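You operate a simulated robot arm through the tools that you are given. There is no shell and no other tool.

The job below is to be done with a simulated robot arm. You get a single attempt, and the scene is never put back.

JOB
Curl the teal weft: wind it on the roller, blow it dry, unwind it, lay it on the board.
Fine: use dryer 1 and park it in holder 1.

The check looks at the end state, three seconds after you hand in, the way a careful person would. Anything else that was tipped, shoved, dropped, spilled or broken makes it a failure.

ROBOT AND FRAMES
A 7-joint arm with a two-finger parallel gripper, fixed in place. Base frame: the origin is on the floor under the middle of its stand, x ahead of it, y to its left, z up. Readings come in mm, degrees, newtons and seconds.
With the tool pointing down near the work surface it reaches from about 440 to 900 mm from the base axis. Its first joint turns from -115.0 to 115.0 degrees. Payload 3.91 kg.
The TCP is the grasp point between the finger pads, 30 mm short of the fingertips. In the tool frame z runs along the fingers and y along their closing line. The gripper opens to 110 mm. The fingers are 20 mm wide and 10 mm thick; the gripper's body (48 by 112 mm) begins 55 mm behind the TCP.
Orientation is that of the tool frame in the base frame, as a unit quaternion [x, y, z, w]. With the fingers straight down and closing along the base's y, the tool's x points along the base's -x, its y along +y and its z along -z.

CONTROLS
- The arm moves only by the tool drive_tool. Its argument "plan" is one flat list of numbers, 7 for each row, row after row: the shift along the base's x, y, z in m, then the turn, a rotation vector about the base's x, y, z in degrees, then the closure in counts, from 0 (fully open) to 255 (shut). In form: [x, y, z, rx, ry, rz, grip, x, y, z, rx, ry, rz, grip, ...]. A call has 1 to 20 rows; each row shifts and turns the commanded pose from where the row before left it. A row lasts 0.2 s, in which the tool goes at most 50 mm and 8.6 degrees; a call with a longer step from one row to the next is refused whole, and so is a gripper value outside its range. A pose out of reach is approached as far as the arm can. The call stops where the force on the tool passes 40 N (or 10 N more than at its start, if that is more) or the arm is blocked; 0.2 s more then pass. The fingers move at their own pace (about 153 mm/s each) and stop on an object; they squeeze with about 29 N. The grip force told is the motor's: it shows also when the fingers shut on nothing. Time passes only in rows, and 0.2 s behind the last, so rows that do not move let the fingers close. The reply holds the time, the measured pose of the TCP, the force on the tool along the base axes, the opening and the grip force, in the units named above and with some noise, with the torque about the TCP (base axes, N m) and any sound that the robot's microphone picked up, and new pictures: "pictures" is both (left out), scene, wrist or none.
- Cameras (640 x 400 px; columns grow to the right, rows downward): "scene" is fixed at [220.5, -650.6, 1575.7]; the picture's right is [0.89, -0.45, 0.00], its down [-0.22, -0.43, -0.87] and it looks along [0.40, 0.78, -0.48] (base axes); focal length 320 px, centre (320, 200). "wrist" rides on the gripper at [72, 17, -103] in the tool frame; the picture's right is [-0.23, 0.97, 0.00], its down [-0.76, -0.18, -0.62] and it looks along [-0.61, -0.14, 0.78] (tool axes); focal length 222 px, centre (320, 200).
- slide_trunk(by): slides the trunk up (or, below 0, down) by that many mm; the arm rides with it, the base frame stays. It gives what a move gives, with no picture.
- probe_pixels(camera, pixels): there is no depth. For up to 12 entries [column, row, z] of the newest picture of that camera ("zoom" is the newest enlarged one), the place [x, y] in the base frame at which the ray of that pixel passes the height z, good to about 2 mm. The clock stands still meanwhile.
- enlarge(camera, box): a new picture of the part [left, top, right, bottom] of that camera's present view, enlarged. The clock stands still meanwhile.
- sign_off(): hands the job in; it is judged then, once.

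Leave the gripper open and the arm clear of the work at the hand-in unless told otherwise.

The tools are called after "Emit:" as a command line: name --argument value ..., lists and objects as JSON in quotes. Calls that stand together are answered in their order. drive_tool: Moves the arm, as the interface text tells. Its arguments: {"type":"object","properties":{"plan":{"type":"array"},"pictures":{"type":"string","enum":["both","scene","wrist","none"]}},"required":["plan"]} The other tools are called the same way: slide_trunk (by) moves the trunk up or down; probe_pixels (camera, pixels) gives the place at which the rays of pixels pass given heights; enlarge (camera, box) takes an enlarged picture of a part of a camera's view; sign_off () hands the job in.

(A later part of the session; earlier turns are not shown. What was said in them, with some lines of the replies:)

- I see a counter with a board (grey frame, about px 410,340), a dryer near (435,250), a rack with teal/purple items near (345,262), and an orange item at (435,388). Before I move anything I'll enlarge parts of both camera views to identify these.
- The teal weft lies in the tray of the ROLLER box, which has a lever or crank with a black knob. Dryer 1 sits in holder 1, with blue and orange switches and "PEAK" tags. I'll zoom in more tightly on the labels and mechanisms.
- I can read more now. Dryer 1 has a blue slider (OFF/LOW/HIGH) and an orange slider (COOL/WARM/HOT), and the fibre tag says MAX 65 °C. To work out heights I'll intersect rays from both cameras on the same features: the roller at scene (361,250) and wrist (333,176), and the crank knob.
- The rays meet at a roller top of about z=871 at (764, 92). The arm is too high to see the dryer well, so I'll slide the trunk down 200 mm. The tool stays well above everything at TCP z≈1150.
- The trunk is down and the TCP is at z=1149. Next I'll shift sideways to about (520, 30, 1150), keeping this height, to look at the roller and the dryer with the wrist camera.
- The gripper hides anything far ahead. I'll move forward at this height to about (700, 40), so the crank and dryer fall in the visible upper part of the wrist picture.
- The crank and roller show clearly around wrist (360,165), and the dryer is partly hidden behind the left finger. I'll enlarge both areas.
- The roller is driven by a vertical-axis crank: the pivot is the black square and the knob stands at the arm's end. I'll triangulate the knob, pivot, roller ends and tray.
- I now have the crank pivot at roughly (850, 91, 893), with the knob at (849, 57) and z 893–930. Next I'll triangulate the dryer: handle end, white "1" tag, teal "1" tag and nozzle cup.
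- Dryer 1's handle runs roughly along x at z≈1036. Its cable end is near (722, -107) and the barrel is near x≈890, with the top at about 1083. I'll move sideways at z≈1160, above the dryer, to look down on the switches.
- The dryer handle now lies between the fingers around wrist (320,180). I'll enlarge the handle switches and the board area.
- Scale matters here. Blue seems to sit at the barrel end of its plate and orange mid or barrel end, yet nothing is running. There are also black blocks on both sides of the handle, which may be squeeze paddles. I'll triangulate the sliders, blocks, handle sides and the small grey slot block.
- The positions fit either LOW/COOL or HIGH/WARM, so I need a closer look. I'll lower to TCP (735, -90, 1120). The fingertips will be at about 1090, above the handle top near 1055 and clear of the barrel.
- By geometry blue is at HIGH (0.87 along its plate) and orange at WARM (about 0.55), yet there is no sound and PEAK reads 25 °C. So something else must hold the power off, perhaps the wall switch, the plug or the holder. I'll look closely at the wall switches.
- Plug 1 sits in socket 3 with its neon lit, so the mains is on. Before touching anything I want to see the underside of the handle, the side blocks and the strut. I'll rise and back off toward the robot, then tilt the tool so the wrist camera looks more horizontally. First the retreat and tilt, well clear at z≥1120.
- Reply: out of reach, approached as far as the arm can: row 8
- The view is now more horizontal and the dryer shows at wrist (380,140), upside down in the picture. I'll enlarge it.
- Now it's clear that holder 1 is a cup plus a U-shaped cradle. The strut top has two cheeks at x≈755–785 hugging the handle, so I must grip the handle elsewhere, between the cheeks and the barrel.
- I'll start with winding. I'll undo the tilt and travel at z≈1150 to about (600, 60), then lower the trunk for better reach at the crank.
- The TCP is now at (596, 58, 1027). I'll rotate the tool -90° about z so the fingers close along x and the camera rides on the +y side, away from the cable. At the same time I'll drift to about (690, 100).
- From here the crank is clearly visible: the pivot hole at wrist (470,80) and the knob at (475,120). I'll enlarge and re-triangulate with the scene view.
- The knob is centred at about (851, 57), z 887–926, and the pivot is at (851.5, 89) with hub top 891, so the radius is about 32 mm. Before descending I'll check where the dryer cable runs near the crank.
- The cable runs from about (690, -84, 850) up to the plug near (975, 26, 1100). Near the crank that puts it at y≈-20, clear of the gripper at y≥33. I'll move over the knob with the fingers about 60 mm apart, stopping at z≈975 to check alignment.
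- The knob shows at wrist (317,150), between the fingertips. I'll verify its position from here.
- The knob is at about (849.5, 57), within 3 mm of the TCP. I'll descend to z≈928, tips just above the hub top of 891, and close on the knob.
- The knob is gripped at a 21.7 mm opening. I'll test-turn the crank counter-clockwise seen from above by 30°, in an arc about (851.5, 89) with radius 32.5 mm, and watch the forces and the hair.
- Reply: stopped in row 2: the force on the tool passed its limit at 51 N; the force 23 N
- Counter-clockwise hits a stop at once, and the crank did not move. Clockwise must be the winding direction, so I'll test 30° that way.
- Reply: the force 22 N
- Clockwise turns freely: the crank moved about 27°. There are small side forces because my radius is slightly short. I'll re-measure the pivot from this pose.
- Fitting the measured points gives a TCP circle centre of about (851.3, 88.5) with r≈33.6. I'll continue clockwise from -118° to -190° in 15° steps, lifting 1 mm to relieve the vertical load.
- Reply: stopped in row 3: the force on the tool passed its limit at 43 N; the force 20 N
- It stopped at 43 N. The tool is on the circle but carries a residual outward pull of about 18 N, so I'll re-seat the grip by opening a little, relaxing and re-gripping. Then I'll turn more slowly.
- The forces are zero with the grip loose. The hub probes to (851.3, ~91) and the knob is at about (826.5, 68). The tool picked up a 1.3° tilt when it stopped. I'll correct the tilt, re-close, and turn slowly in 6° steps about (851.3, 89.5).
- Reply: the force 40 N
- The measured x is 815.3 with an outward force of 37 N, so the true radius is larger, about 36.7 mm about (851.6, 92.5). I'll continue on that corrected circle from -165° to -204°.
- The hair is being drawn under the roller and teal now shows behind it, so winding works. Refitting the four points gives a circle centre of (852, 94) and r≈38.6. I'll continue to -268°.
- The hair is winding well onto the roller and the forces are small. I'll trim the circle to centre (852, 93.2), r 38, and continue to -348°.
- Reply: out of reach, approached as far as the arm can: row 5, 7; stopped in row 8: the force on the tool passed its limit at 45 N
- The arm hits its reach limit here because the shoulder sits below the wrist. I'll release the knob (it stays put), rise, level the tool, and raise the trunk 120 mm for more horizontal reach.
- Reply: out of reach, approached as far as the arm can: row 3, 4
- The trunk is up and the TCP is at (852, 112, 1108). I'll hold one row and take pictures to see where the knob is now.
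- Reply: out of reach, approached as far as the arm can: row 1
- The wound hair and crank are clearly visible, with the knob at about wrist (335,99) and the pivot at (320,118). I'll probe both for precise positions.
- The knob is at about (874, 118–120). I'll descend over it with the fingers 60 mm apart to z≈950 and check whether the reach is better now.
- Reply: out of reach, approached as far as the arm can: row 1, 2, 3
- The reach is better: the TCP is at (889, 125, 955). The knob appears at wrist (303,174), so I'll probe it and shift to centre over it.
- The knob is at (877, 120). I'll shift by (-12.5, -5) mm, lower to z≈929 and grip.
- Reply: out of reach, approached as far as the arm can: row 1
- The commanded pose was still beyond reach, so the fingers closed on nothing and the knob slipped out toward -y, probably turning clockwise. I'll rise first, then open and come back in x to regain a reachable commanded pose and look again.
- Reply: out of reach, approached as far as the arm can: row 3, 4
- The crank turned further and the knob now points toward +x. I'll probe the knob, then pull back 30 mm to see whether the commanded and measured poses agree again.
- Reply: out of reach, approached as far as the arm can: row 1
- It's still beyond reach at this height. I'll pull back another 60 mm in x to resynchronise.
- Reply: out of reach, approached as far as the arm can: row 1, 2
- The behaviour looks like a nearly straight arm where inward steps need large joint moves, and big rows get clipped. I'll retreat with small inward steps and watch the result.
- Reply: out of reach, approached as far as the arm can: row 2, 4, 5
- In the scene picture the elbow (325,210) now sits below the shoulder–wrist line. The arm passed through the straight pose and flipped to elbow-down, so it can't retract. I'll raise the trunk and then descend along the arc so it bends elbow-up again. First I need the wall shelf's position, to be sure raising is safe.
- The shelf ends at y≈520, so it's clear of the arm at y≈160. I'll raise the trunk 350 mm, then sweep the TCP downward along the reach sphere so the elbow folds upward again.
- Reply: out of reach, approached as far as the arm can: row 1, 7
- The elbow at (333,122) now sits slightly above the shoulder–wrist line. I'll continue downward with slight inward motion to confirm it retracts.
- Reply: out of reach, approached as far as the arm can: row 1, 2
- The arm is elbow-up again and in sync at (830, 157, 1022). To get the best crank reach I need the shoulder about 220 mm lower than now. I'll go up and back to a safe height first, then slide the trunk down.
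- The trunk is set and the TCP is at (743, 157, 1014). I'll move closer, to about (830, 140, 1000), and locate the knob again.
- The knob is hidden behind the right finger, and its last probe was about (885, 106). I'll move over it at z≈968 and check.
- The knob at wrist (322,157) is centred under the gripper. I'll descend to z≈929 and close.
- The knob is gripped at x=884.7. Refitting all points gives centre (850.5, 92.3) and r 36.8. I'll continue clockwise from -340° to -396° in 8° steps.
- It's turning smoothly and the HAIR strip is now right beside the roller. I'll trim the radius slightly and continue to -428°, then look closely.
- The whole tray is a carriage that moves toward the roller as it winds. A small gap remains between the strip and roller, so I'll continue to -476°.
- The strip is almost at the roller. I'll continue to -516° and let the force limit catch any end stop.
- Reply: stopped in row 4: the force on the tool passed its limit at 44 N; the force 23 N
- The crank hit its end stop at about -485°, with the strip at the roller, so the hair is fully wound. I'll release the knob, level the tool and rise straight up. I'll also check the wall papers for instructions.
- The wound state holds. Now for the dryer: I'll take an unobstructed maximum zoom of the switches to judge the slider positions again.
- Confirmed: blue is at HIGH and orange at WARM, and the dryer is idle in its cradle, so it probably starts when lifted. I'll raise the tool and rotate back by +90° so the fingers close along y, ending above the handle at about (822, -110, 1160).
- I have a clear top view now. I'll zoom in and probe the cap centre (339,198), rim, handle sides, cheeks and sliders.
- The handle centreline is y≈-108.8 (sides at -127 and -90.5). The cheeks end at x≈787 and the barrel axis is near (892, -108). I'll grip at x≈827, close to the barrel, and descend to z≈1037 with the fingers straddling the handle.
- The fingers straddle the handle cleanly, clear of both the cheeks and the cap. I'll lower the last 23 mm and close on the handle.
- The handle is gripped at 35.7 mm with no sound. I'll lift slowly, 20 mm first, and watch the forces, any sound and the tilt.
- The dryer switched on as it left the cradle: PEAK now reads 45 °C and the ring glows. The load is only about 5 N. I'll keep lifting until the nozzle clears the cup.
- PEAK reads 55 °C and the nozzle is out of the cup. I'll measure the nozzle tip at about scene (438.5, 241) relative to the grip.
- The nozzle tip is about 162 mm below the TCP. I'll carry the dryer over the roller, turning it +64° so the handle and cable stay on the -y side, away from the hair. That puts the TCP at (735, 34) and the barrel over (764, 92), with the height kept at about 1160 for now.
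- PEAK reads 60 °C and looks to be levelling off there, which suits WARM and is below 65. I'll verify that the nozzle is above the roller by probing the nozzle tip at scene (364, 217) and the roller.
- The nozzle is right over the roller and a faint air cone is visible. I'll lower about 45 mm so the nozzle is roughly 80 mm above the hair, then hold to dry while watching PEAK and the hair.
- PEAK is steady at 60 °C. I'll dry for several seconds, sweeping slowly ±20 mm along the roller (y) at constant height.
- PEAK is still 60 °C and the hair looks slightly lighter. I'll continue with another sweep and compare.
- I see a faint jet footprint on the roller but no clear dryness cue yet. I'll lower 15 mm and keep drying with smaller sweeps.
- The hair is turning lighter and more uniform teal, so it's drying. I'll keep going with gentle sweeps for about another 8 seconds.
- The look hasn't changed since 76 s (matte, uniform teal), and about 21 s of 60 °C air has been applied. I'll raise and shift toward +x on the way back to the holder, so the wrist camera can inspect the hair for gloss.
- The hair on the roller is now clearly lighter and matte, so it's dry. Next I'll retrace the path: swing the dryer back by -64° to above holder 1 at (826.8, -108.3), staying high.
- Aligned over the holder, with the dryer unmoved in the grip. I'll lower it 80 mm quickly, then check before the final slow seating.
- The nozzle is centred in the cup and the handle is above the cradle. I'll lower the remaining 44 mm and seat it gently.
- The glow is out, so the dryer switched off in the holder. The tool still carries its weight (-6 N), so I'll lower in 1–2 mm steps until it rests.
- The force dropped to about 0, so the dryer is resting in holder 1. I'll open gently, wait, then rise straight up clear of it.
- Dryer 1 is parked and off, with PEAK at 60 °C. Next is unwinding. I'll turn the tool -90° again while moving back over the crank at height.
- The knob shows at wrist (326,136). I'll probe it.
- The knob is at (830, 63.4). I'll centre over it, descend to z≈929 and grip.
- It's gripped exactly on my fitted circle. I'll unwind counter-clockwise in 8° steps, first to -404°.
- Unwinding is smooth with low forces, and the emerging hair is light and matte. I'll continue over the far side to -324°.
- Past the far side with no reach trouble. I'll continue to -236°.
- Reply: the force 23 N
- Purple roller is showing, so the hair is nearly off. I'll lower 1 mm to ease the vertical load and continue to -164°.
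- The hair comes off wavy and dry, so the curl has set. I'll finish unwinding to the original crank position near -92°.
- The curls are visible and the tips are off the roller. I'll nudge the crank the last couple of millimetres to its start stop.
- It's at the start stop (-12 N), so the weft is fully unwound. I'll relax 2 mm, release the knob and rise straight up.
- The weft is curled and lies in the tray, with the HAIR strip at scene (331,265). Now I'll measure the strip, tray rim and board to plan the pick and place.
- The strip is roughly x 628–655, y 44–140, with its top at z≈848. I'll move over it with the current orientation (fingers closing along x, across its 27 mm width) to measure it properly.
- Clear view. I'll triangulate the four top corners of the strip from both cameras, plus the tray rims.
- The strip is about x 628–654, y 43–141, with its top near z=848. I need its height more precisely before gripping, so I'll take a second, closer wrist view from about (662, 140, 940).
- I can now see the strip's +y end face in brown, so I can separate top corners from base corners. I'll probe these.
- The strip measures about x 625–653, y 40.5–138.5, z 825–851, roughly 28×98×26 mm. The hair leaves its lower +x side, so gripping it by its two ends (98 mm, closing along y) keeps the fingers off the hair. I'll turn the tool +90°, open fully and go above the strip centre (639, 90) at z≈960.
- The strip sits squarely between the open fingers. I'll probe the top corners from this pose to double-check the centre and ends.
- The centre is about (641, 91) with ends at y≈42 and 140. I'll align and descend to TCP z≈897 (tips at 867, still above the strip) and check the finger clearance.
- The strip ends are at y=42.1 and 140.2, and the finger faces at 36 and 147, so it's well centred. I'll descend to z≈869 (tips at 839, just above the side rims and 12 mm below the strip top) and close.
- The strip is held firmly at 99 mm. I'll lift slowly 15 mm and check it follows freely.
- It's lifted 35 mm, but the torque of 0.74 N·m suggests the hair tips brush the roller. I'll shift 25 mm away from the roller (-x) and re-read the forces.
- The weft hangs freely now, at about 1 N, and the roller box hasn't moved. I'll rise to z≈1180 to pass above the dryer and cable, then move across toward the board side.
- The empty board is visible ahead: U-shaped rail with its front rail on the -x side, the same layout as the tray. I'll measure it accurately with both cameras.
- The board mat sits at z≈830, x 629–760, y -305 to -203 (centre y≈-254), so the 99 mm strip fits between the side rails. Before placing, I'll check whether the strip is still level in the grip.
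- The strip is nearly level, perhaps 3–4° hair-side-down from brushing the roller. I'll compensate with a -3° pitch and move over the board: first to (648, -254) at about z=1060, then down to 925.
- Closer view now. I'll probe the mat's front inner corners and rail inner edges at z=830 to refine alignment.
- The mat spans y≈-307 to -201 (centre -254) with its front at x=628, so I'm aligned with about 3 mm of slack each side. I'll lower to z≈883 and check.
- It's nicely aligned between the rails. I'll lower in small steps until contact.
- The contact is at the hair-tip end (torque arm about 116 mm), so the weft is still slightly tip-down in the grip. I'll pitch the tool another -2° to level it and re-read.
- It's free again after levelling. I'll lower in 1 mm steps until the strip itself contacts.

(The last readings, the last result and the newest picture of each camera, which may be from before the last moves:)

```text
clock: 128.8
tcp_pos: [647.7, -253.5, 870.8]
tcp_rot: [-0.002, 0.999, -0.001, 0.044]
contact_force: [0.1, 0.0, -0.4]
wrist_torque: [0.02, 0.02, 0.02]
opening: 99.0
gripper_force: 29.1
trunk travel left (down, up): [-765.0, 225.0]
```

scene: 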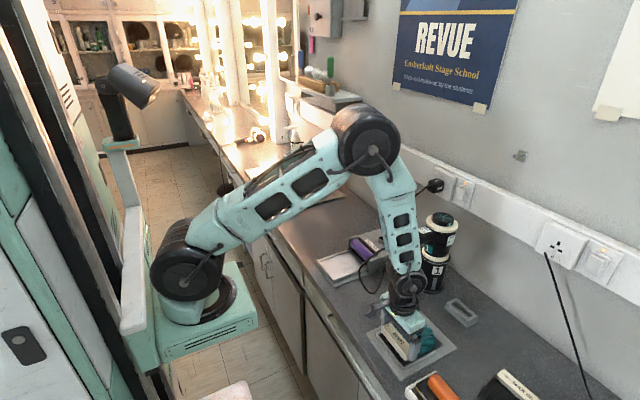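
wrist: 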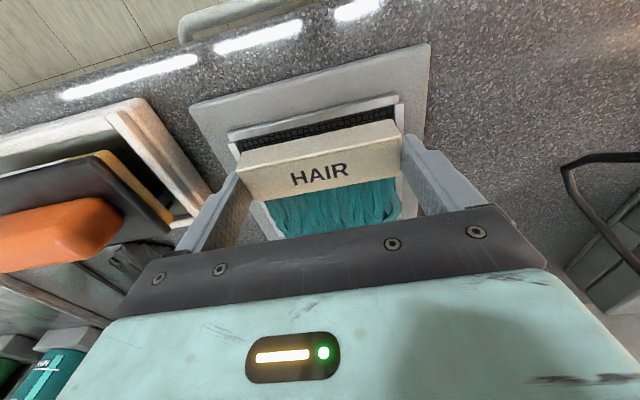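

Emit:
drive_tool --plan '[0, 0, -0.001, 0, 0, 0, 255, 0, 0, -0.0005, 0, 0, 0, 255, 0, 0, 0, 0, 0, 0, 255]' --pictures "both"

Emit:
enlarge --camera "scene" --box '[370, 300, 450, 380]'

Emit:
enlarge --camera "wrist" --box '[200, 80, 440, 240]'

```text
clock: 129.6
tcp_pos: [648.6, -254.7, 869.9]
tcp_rot: [-0.001, 0.999, 0.0, 0.045]
contact_force: [-0.8, -1.3, 6.0]
wrist_torque: [0.11, -0.74, -0.1]
opening: 98.9
gripper_force: 29.1
trunk travel left (down, up): [-765.0, 225.0]
```

scene: 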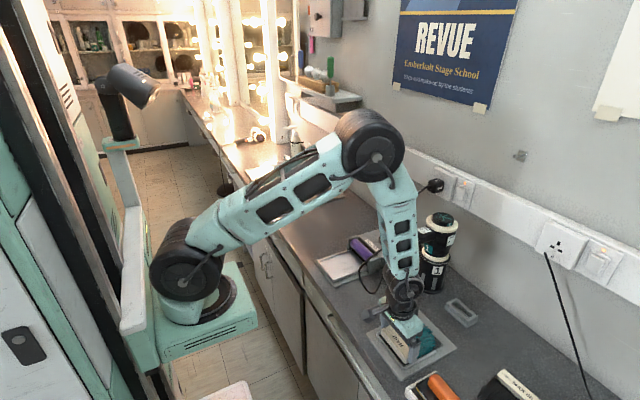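
wrist: 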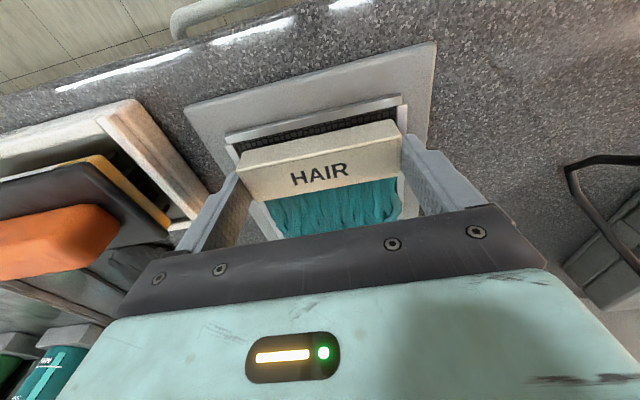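

```text
5.00 times, centred on (410, 340) of scene
```

zoom: 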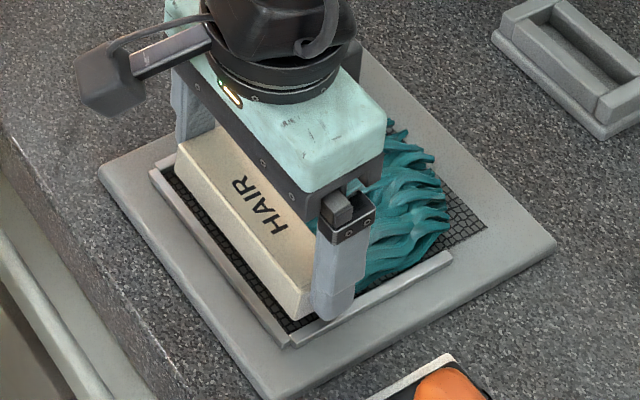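

```text
2.50 times, centred on (320, 160) of wrist
```

zoom: 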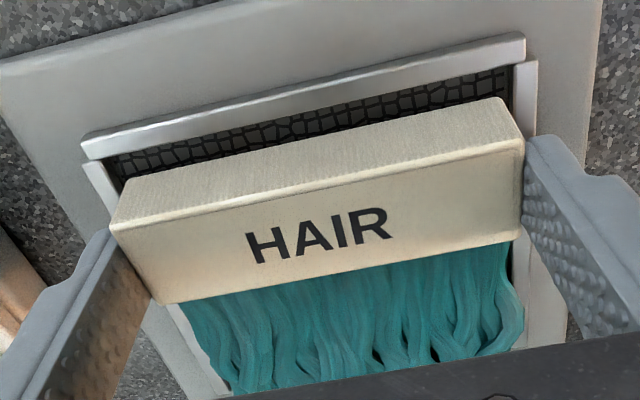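

The tips touched again at 6 N. I'll level by another -1.5° and come down a little more, so the strip lands with almost no drop.

Emit:
drive_tool --plan '[0, 0, 0, 0, -1.5, 0, 255, 0, 0, -0.001, 0, 0, 0, 255, 0, 0, 0, 0, 0, 0, 255]' --pictures "none"

Emit:
drive_tool --plan '[0, 0, -0.001, 0, 0, 0, 255, 0, 0, 0, 0, 0, 0, 255]' --pictures "none"

```text
clock: 130.4
tcp_pos: [648.2, -255.0, 868.7]
tcp_rot: [-0.001, 0.998, -0.001, 0.058]
contact_force: [-0.6, 0.1, -0.4]
wrist_torque: [-0.02, 0.0, -0.01]
opening: 99.0
gripper_force: 28.9
trunk travel left (down, up): [-765.0, 225.0]
```

```text
clock: 131.0
tcp_pos: [648.0, -255.1, 867.6]
tcp_rot: [-0.001, 0.998, 0.0, 0.058]
contact_force: [-0.4, 0.2, -0.6]
wrist_torque: [0.03, 0.04, -0.01]
opening: 98.7
gripper_force: 29.5
trunk travel left (down, up): [-765.0, 225.0]
```

Emit:
drive_tool --plan '[0, 0.0005, -0.001, 0, 0, 0, 255, 0, 0, 0, 0, 0, 0, 255]' --pictures "none"

Emit:
drive_tool --plan '[0, 0, -0.001, 0, 0, 0, 255, 0, 0, 0, 0, 0, 0, 255]' --pictures "both"

Emit:
enlarge --camera "scene" --box '[370, 300, 450, 380]'

```text
clock: 131.6
tcp_pos: [648.0, -253.8, 866.9]
tcp_rot: [0.0, 0.998, -0.002, 0.058]
contact_force: [-1.3, -1.1, 3.9]
wrist_torque: [0.06, -0.49, -0.11]
opening: 98.9
gripper_force: 28.7
trunk travel left (down, up): [-765.0, 225.0]
```

```text
clock: 132.2
tcp_pos: [647.6, -254.2, 866.4]
tcp_rot: [-0.001, 0.998, -0.002, 0.057]
contact_force: [-1.2, -2.8, 14.1]
wrist_torque: [0.23, -0.14, -0.05]
opening: 99.0
gripper_force: 29.4
trunk travel left (down, up): [-765.0, 225.0]
```

scene: 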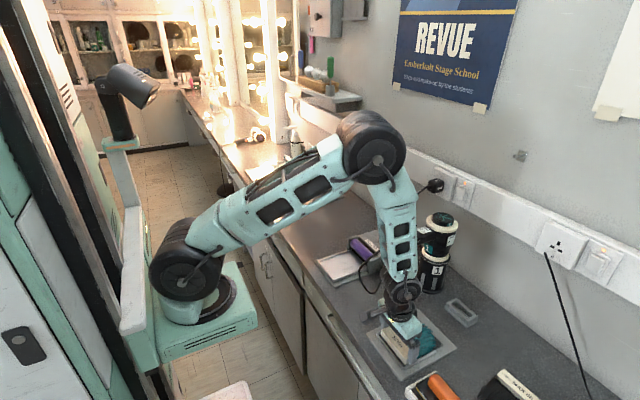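
wrist: 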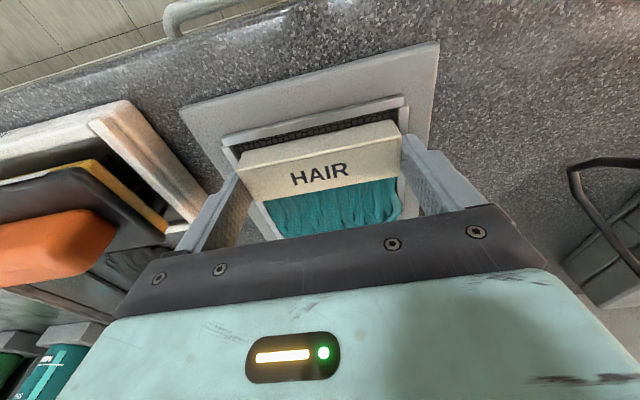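

```text
5.00 times, centred on (410, 340) of scene
```

zoom: 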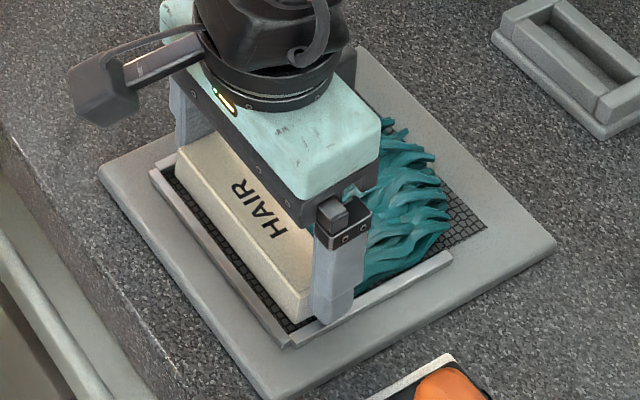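

Now 14 N with almost no torque, so the strip itself is down flat on the board. I'll ease up 1 mm, open the fingers fully, and wait.

Emit:
drive_tool --plan '[0, 0, 0.001, 0, 0, 0, 255, 0, 0, 0, 0, 0, 0, 220, 0, 0, 0, 0, 0, 0, 0, 0, 0, 0, 0, 0, 0, 0, 0, 0, 0, 0, 0, 0, 0]'

Emit:
enlarge --camera "scene" --box '[370, 300, 450, 380]'

Emit:
enlarge --camera "wrist" --box '[200, 80, 440, 240]'

```text
clock: 133.4
tcp_pos: [648.0, -254.1, 866.7]
tcp_rot: [0.0, 0.998, 0.0, 0.057]
contact_force: [0.2, 0.4, 0.5]
wrist_torque: [0.01, 0.03, 0.0]
opening: 109.8
gripper_force: 0.0
trunk travel left (down, up): [-765.0, 225.0]
```

scene: 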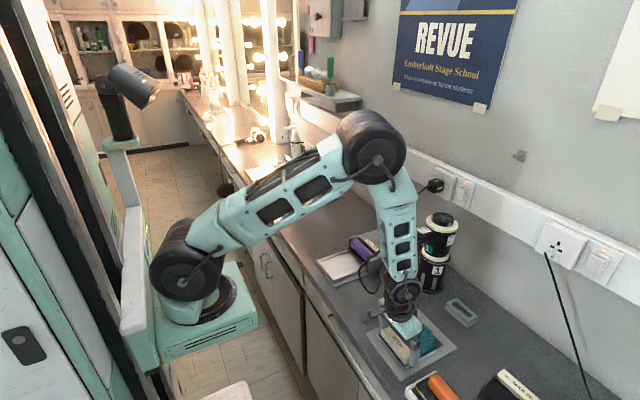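
wrist: 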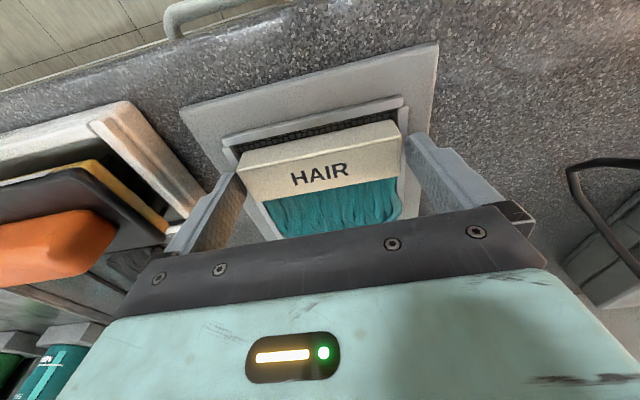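

```text
5.00 times, centred on (410, 340) of scene
```

zoom: 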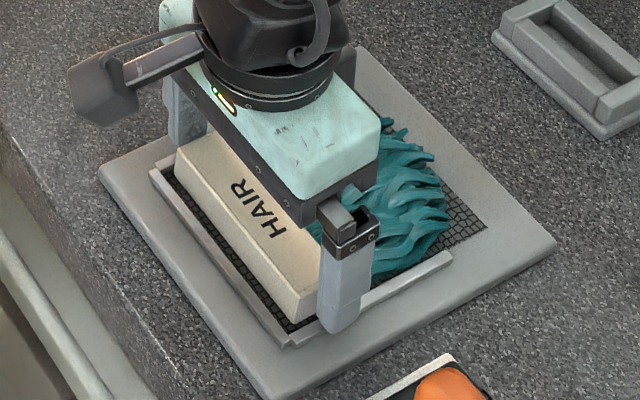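

```text
2.50 times, centred on (320, 160) of wrist
```

zoom: 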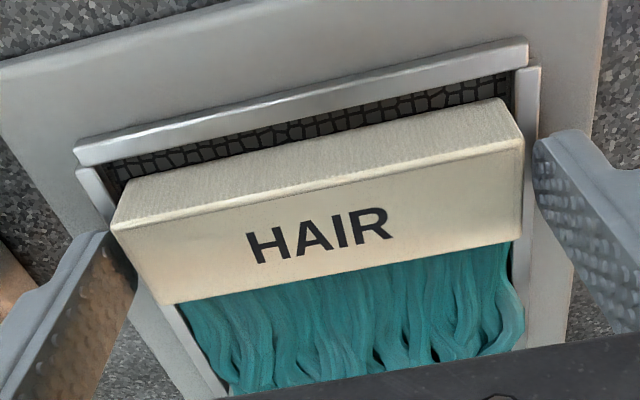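

Released: forces are zero and the strip lies between the rails, clear of both fingers. I'll rise straight up slowly, then level the tool and retreat.

Emit:
drive_tool --plan '[0, 0, 0.006, 0, 0, 0, 0, 0, 0, 0.012, 0, 0, 0, 0, 0, 0, 0.02, 0, 0, 0, 0, 0, 0, 0.03, 0, 0, 0, 0, 0, 0, 0.04, 0, 0, 0, 0, -0.01, 0, 0.045, 0, 6.5, 0, 0, -0.02, 0, 0.045, 0, 0, 0, 0, -0.03, 0, 0.04, 0, 0, 0, 0]'

Emit:
enlarge --camera "scene" --box '[360, 290, 470, 390]'

Emit:
enlarge --camera "wrist" --box '[200, 0, 440, 220]'

```text
clock: 135.2
tcp_pos: [589.9, -254.2, 1102.7]
tcp_rot: [-0.001, 1.0, -0.001, 0.001]
contact_force: [1.0, 0.2, 0.4]
wrist_torque: [0.03, 0.08, 0.03]
opening: 110.2
gripper_force: 0.1
trunk travel left (down, up): [-765.0, 225.0]
```

scene: 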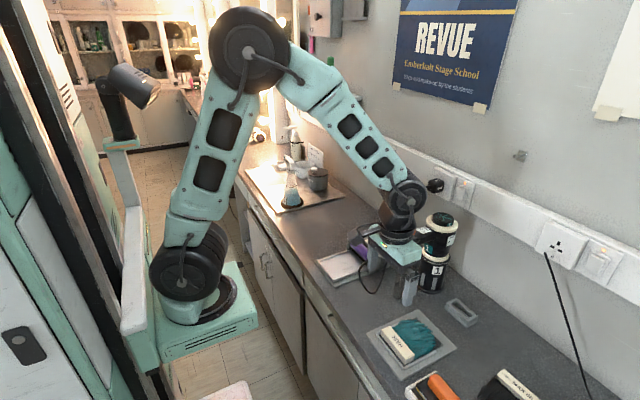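
wrist: 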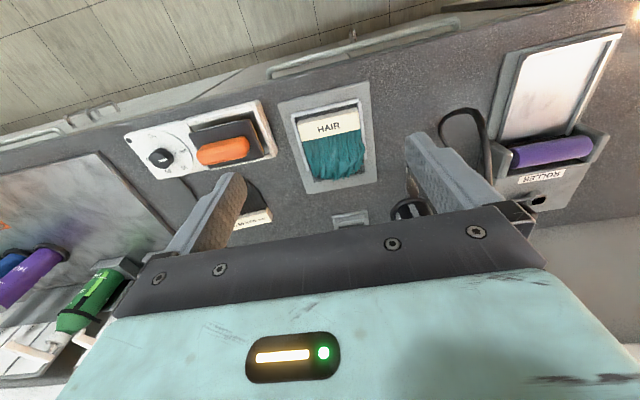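

```text
4.00 times, centred on (415, 340) of scene
```

zoom: 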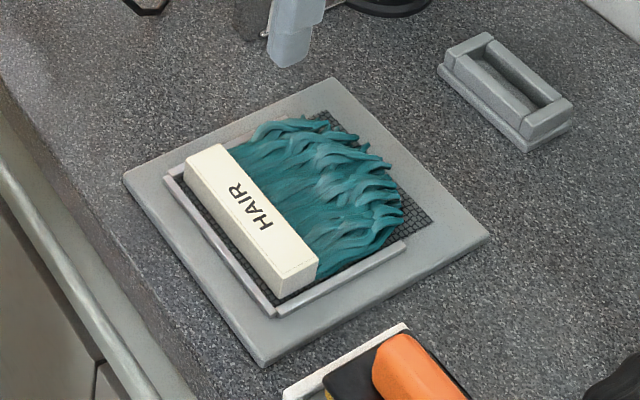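

```text
1.82 times, centred on (320, 110) of wrist
```

zoom: 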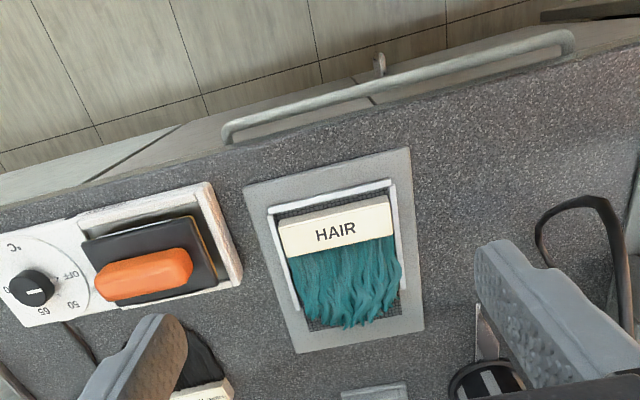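

The curled teal weft lies neatly on the board between the rails. I'll retreat up and back toward the start area, then do a final check of the dryer, roller and surroundings.

Emit:
drive_tool --plan '[-0.02, 0.01, 0.04, 0, 0, 0, 0, -0.02, 0.02, 0.04, 0, 0, 0, 0, -0.02, 0.03, 0.035, 0, 0, 0, 0, -0.02, 0.04, 0.02, 0, 0, 0, 0, -0.02, 0.04, 0.01, 0, 0, 0, 0, 0, 0.04, 0, 0, 0, 0, 0, 0, 0.04, 0, 0, 0, 0, 0, 0, 0.04, 0, 0, 0, 0, 0, 0, 0.04, 0, 0, 0, 0, 0, 0, 0.03, 0, 0, 0, 0, 0]'

Emit:
enlarge --camera "scene" --box '[310, 200, 480, 320]'

Emit:
enlarge --camera "scene" --box '[360, 300, 450, 385]'

Emit:
enlarge --camera "scene" --box '[385, 205, 475, 305]'

```text
refused: row 3 steps farther than a row can; nothing moved
```

```text
3.33 times, centred on (395, 260) of scene
```

zoom: 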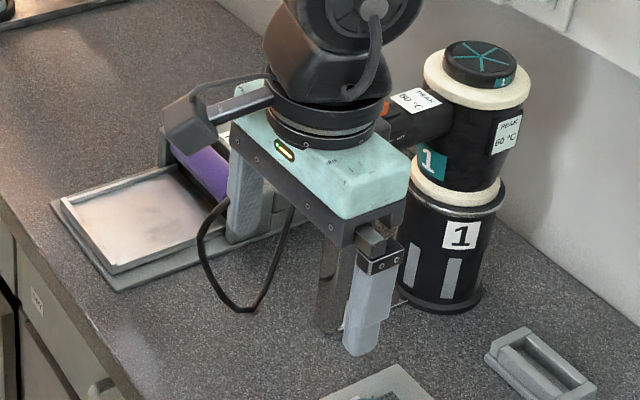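

```text
4.71 times, centred on (405, 342) of scene
```

zoom: 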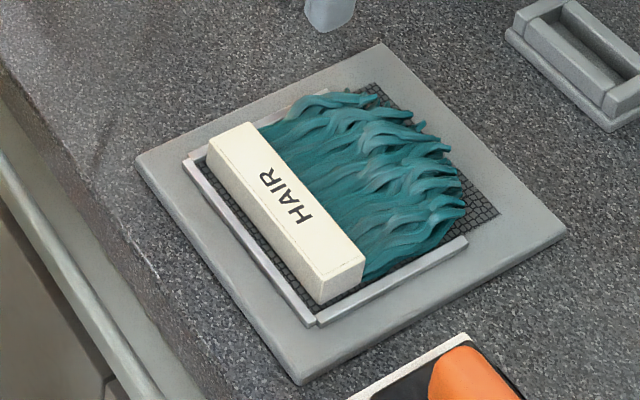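

```text
4.00 times, centred on (430, 255) of scene
```

zoom: 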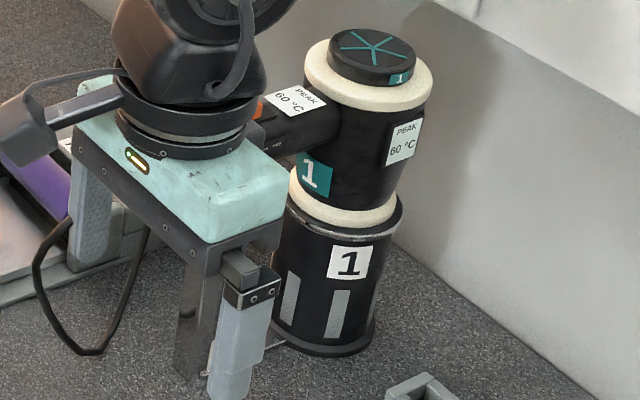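

One row was too long and the call was refused, so nothing moved. I'll retreat with smaller steps.

Emit:
drive_tool --plan '[-0.015, 0, 0.04, 0, 0, 0, 0, -0.015, 0.005, 0.04, 0, 0, 0, 0, -0.02, 0.02, 0.035, 0, 0, 0, 0, -0.02, 0.03, 0.025, 0, 0, 0, 0, -0.02, 0.035, 0.015, 0, 0, 0, 0, -0.01, 0.04, 0, 0, 0, 0, 0, 0, 0.045, 0, 0, 0, 0, 0, 0, 0.045, 0, 0, 0, 0, 0, 0, 0.045, 0, 0, 0, 0, 0, 0, 0.04, 0, 0, 0, 0, 0]'

Emit:
enlarge --camera "scene" --box '[310, 190, 480, 310]'

Emit:
enlarge --camera "scene" --box '[370, 300, 450, 380]'

```text
clock: 137.4
tcp_pos: [486.6, 51.2, 1258.9]
tcp_rot: [0.0, 1.0, -0.001, 0.0]
contact_force: [-0.2, -1.0, -0.1]
wrist_torque: [0.01, 0.0, -0.02]
opening: 109.7
gripper_force: 0.1
trunk travel left (down, up): [-765.0, 225.0]
```

scene: 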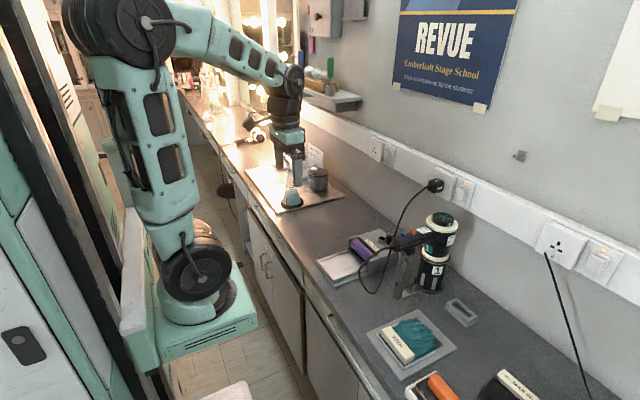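
wrist: 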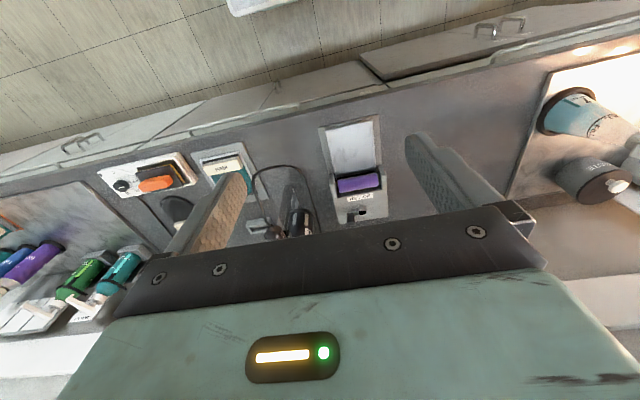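

```text
3.33 times, centred on (395, 250) of scene
```

zoom: 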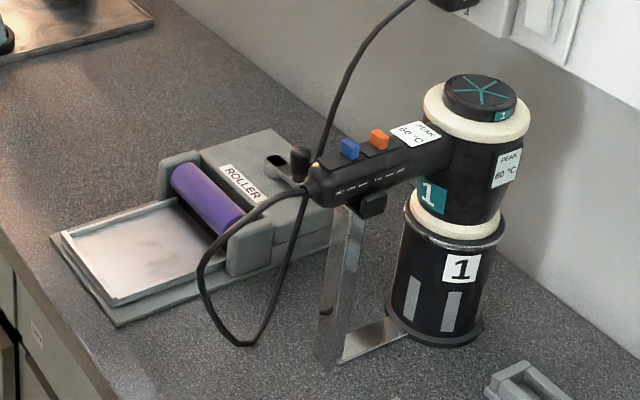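

```text
5.00 times, centred on (410, 340) of scene
```

zoom: 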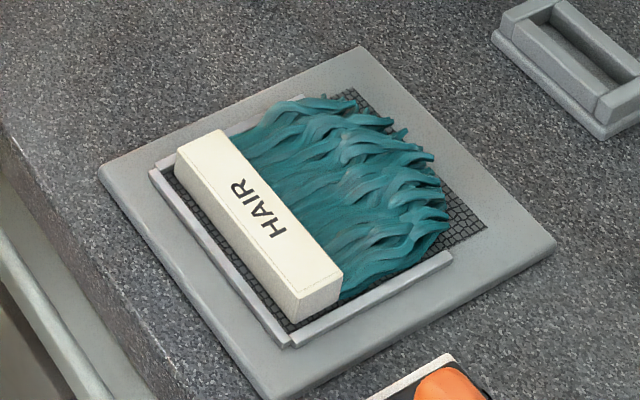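

Everything looks in place. As a last check that the strip is flat and fully between the rails, I'll probe its corners and take a final close wrist-camera look.

Emit:
probe_pixels --camera "scene" --pixels '[[381.2, 330, 854], [390.4, 326, 854], [405, 358, 854], [414.6, 354.6, 854], [405.4, 364.4, 828], [403.7, 366.8, 828]]'

Emit:
enlarge --camera "scene" --box '[372, 318, 412, 372]'

Emit:
enlarge --camera "wrist" --box '[190, 130, 270, 220]'

```text
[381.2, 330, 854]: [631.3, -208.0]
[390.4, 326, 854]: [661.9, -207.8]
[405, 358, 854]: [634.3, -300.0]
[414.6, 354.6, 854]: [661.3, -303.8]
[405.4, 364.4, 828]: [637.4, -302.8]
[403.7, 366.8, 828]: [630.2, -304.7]
```

```text
7.41 times, centred on (392, 345) of scene
```

zoom: 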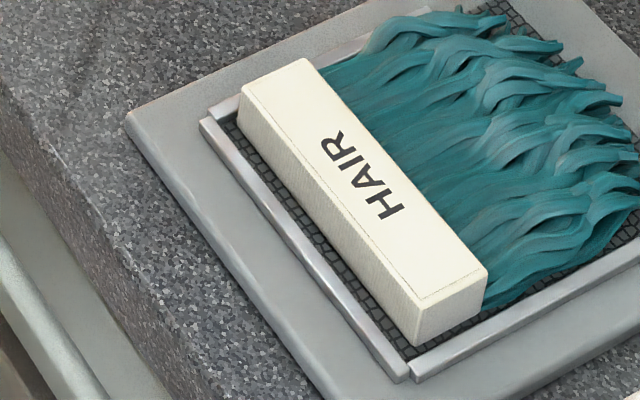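

```text
4.44 times, centred on (230, 175) of wrist
```

zoom: 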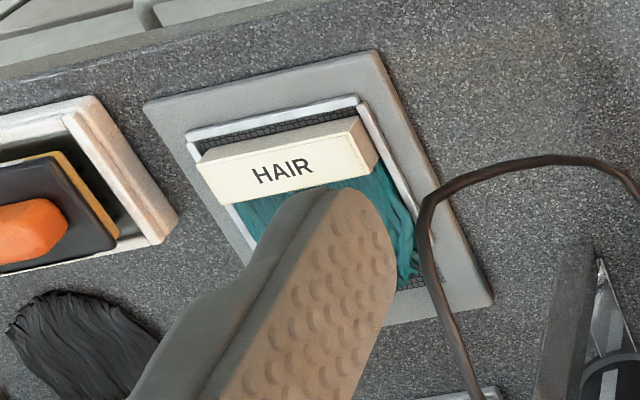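

The strip spans y≈-208 to -303, inside the rails at -201 and -307, and lies flat with the curled hair on the mat. Dryer 1 is in holder 1 and off, with PEAK at 60 °C. The roller is empty and its crank is back at the start stop. The gripper is open and the arm is clear. I'm handing in.

Emit:
sign_off

```text
The job is handed in.
```

The teal weft is wound, dried, unwound and lying curled on the board, and I've handed the job in; no verdict came back.

- **Winding:** I turned the crank clockwise about 395° to its end stop. Partway through, the fingers missed the knob and pushed it a little further round. The arm also had to be repositioned before I could continue.
- **Drying:** I left dryer 1 at the settings I found, HIGH and WARM, and blew on the roller for about 21 seconds. Its PEAK tag levelled off at 60 °C, and the hair turned lighter and matte.
- **Dryer:** It is back in holder 1 and switched itself off there.
- **Unwinding:** I turned the crank back to its start stop, and the hair came off wavy.
- **Laying on the board:** I gripped the strip by its two ends and set it flat between the board's rails. When I lifted it out of the tray, the hair tips briefly caught on the roller, but the roller box did not move.

I saw nothing else tipped, shoved or moved. The gripper is open and the arm is clear of the work.
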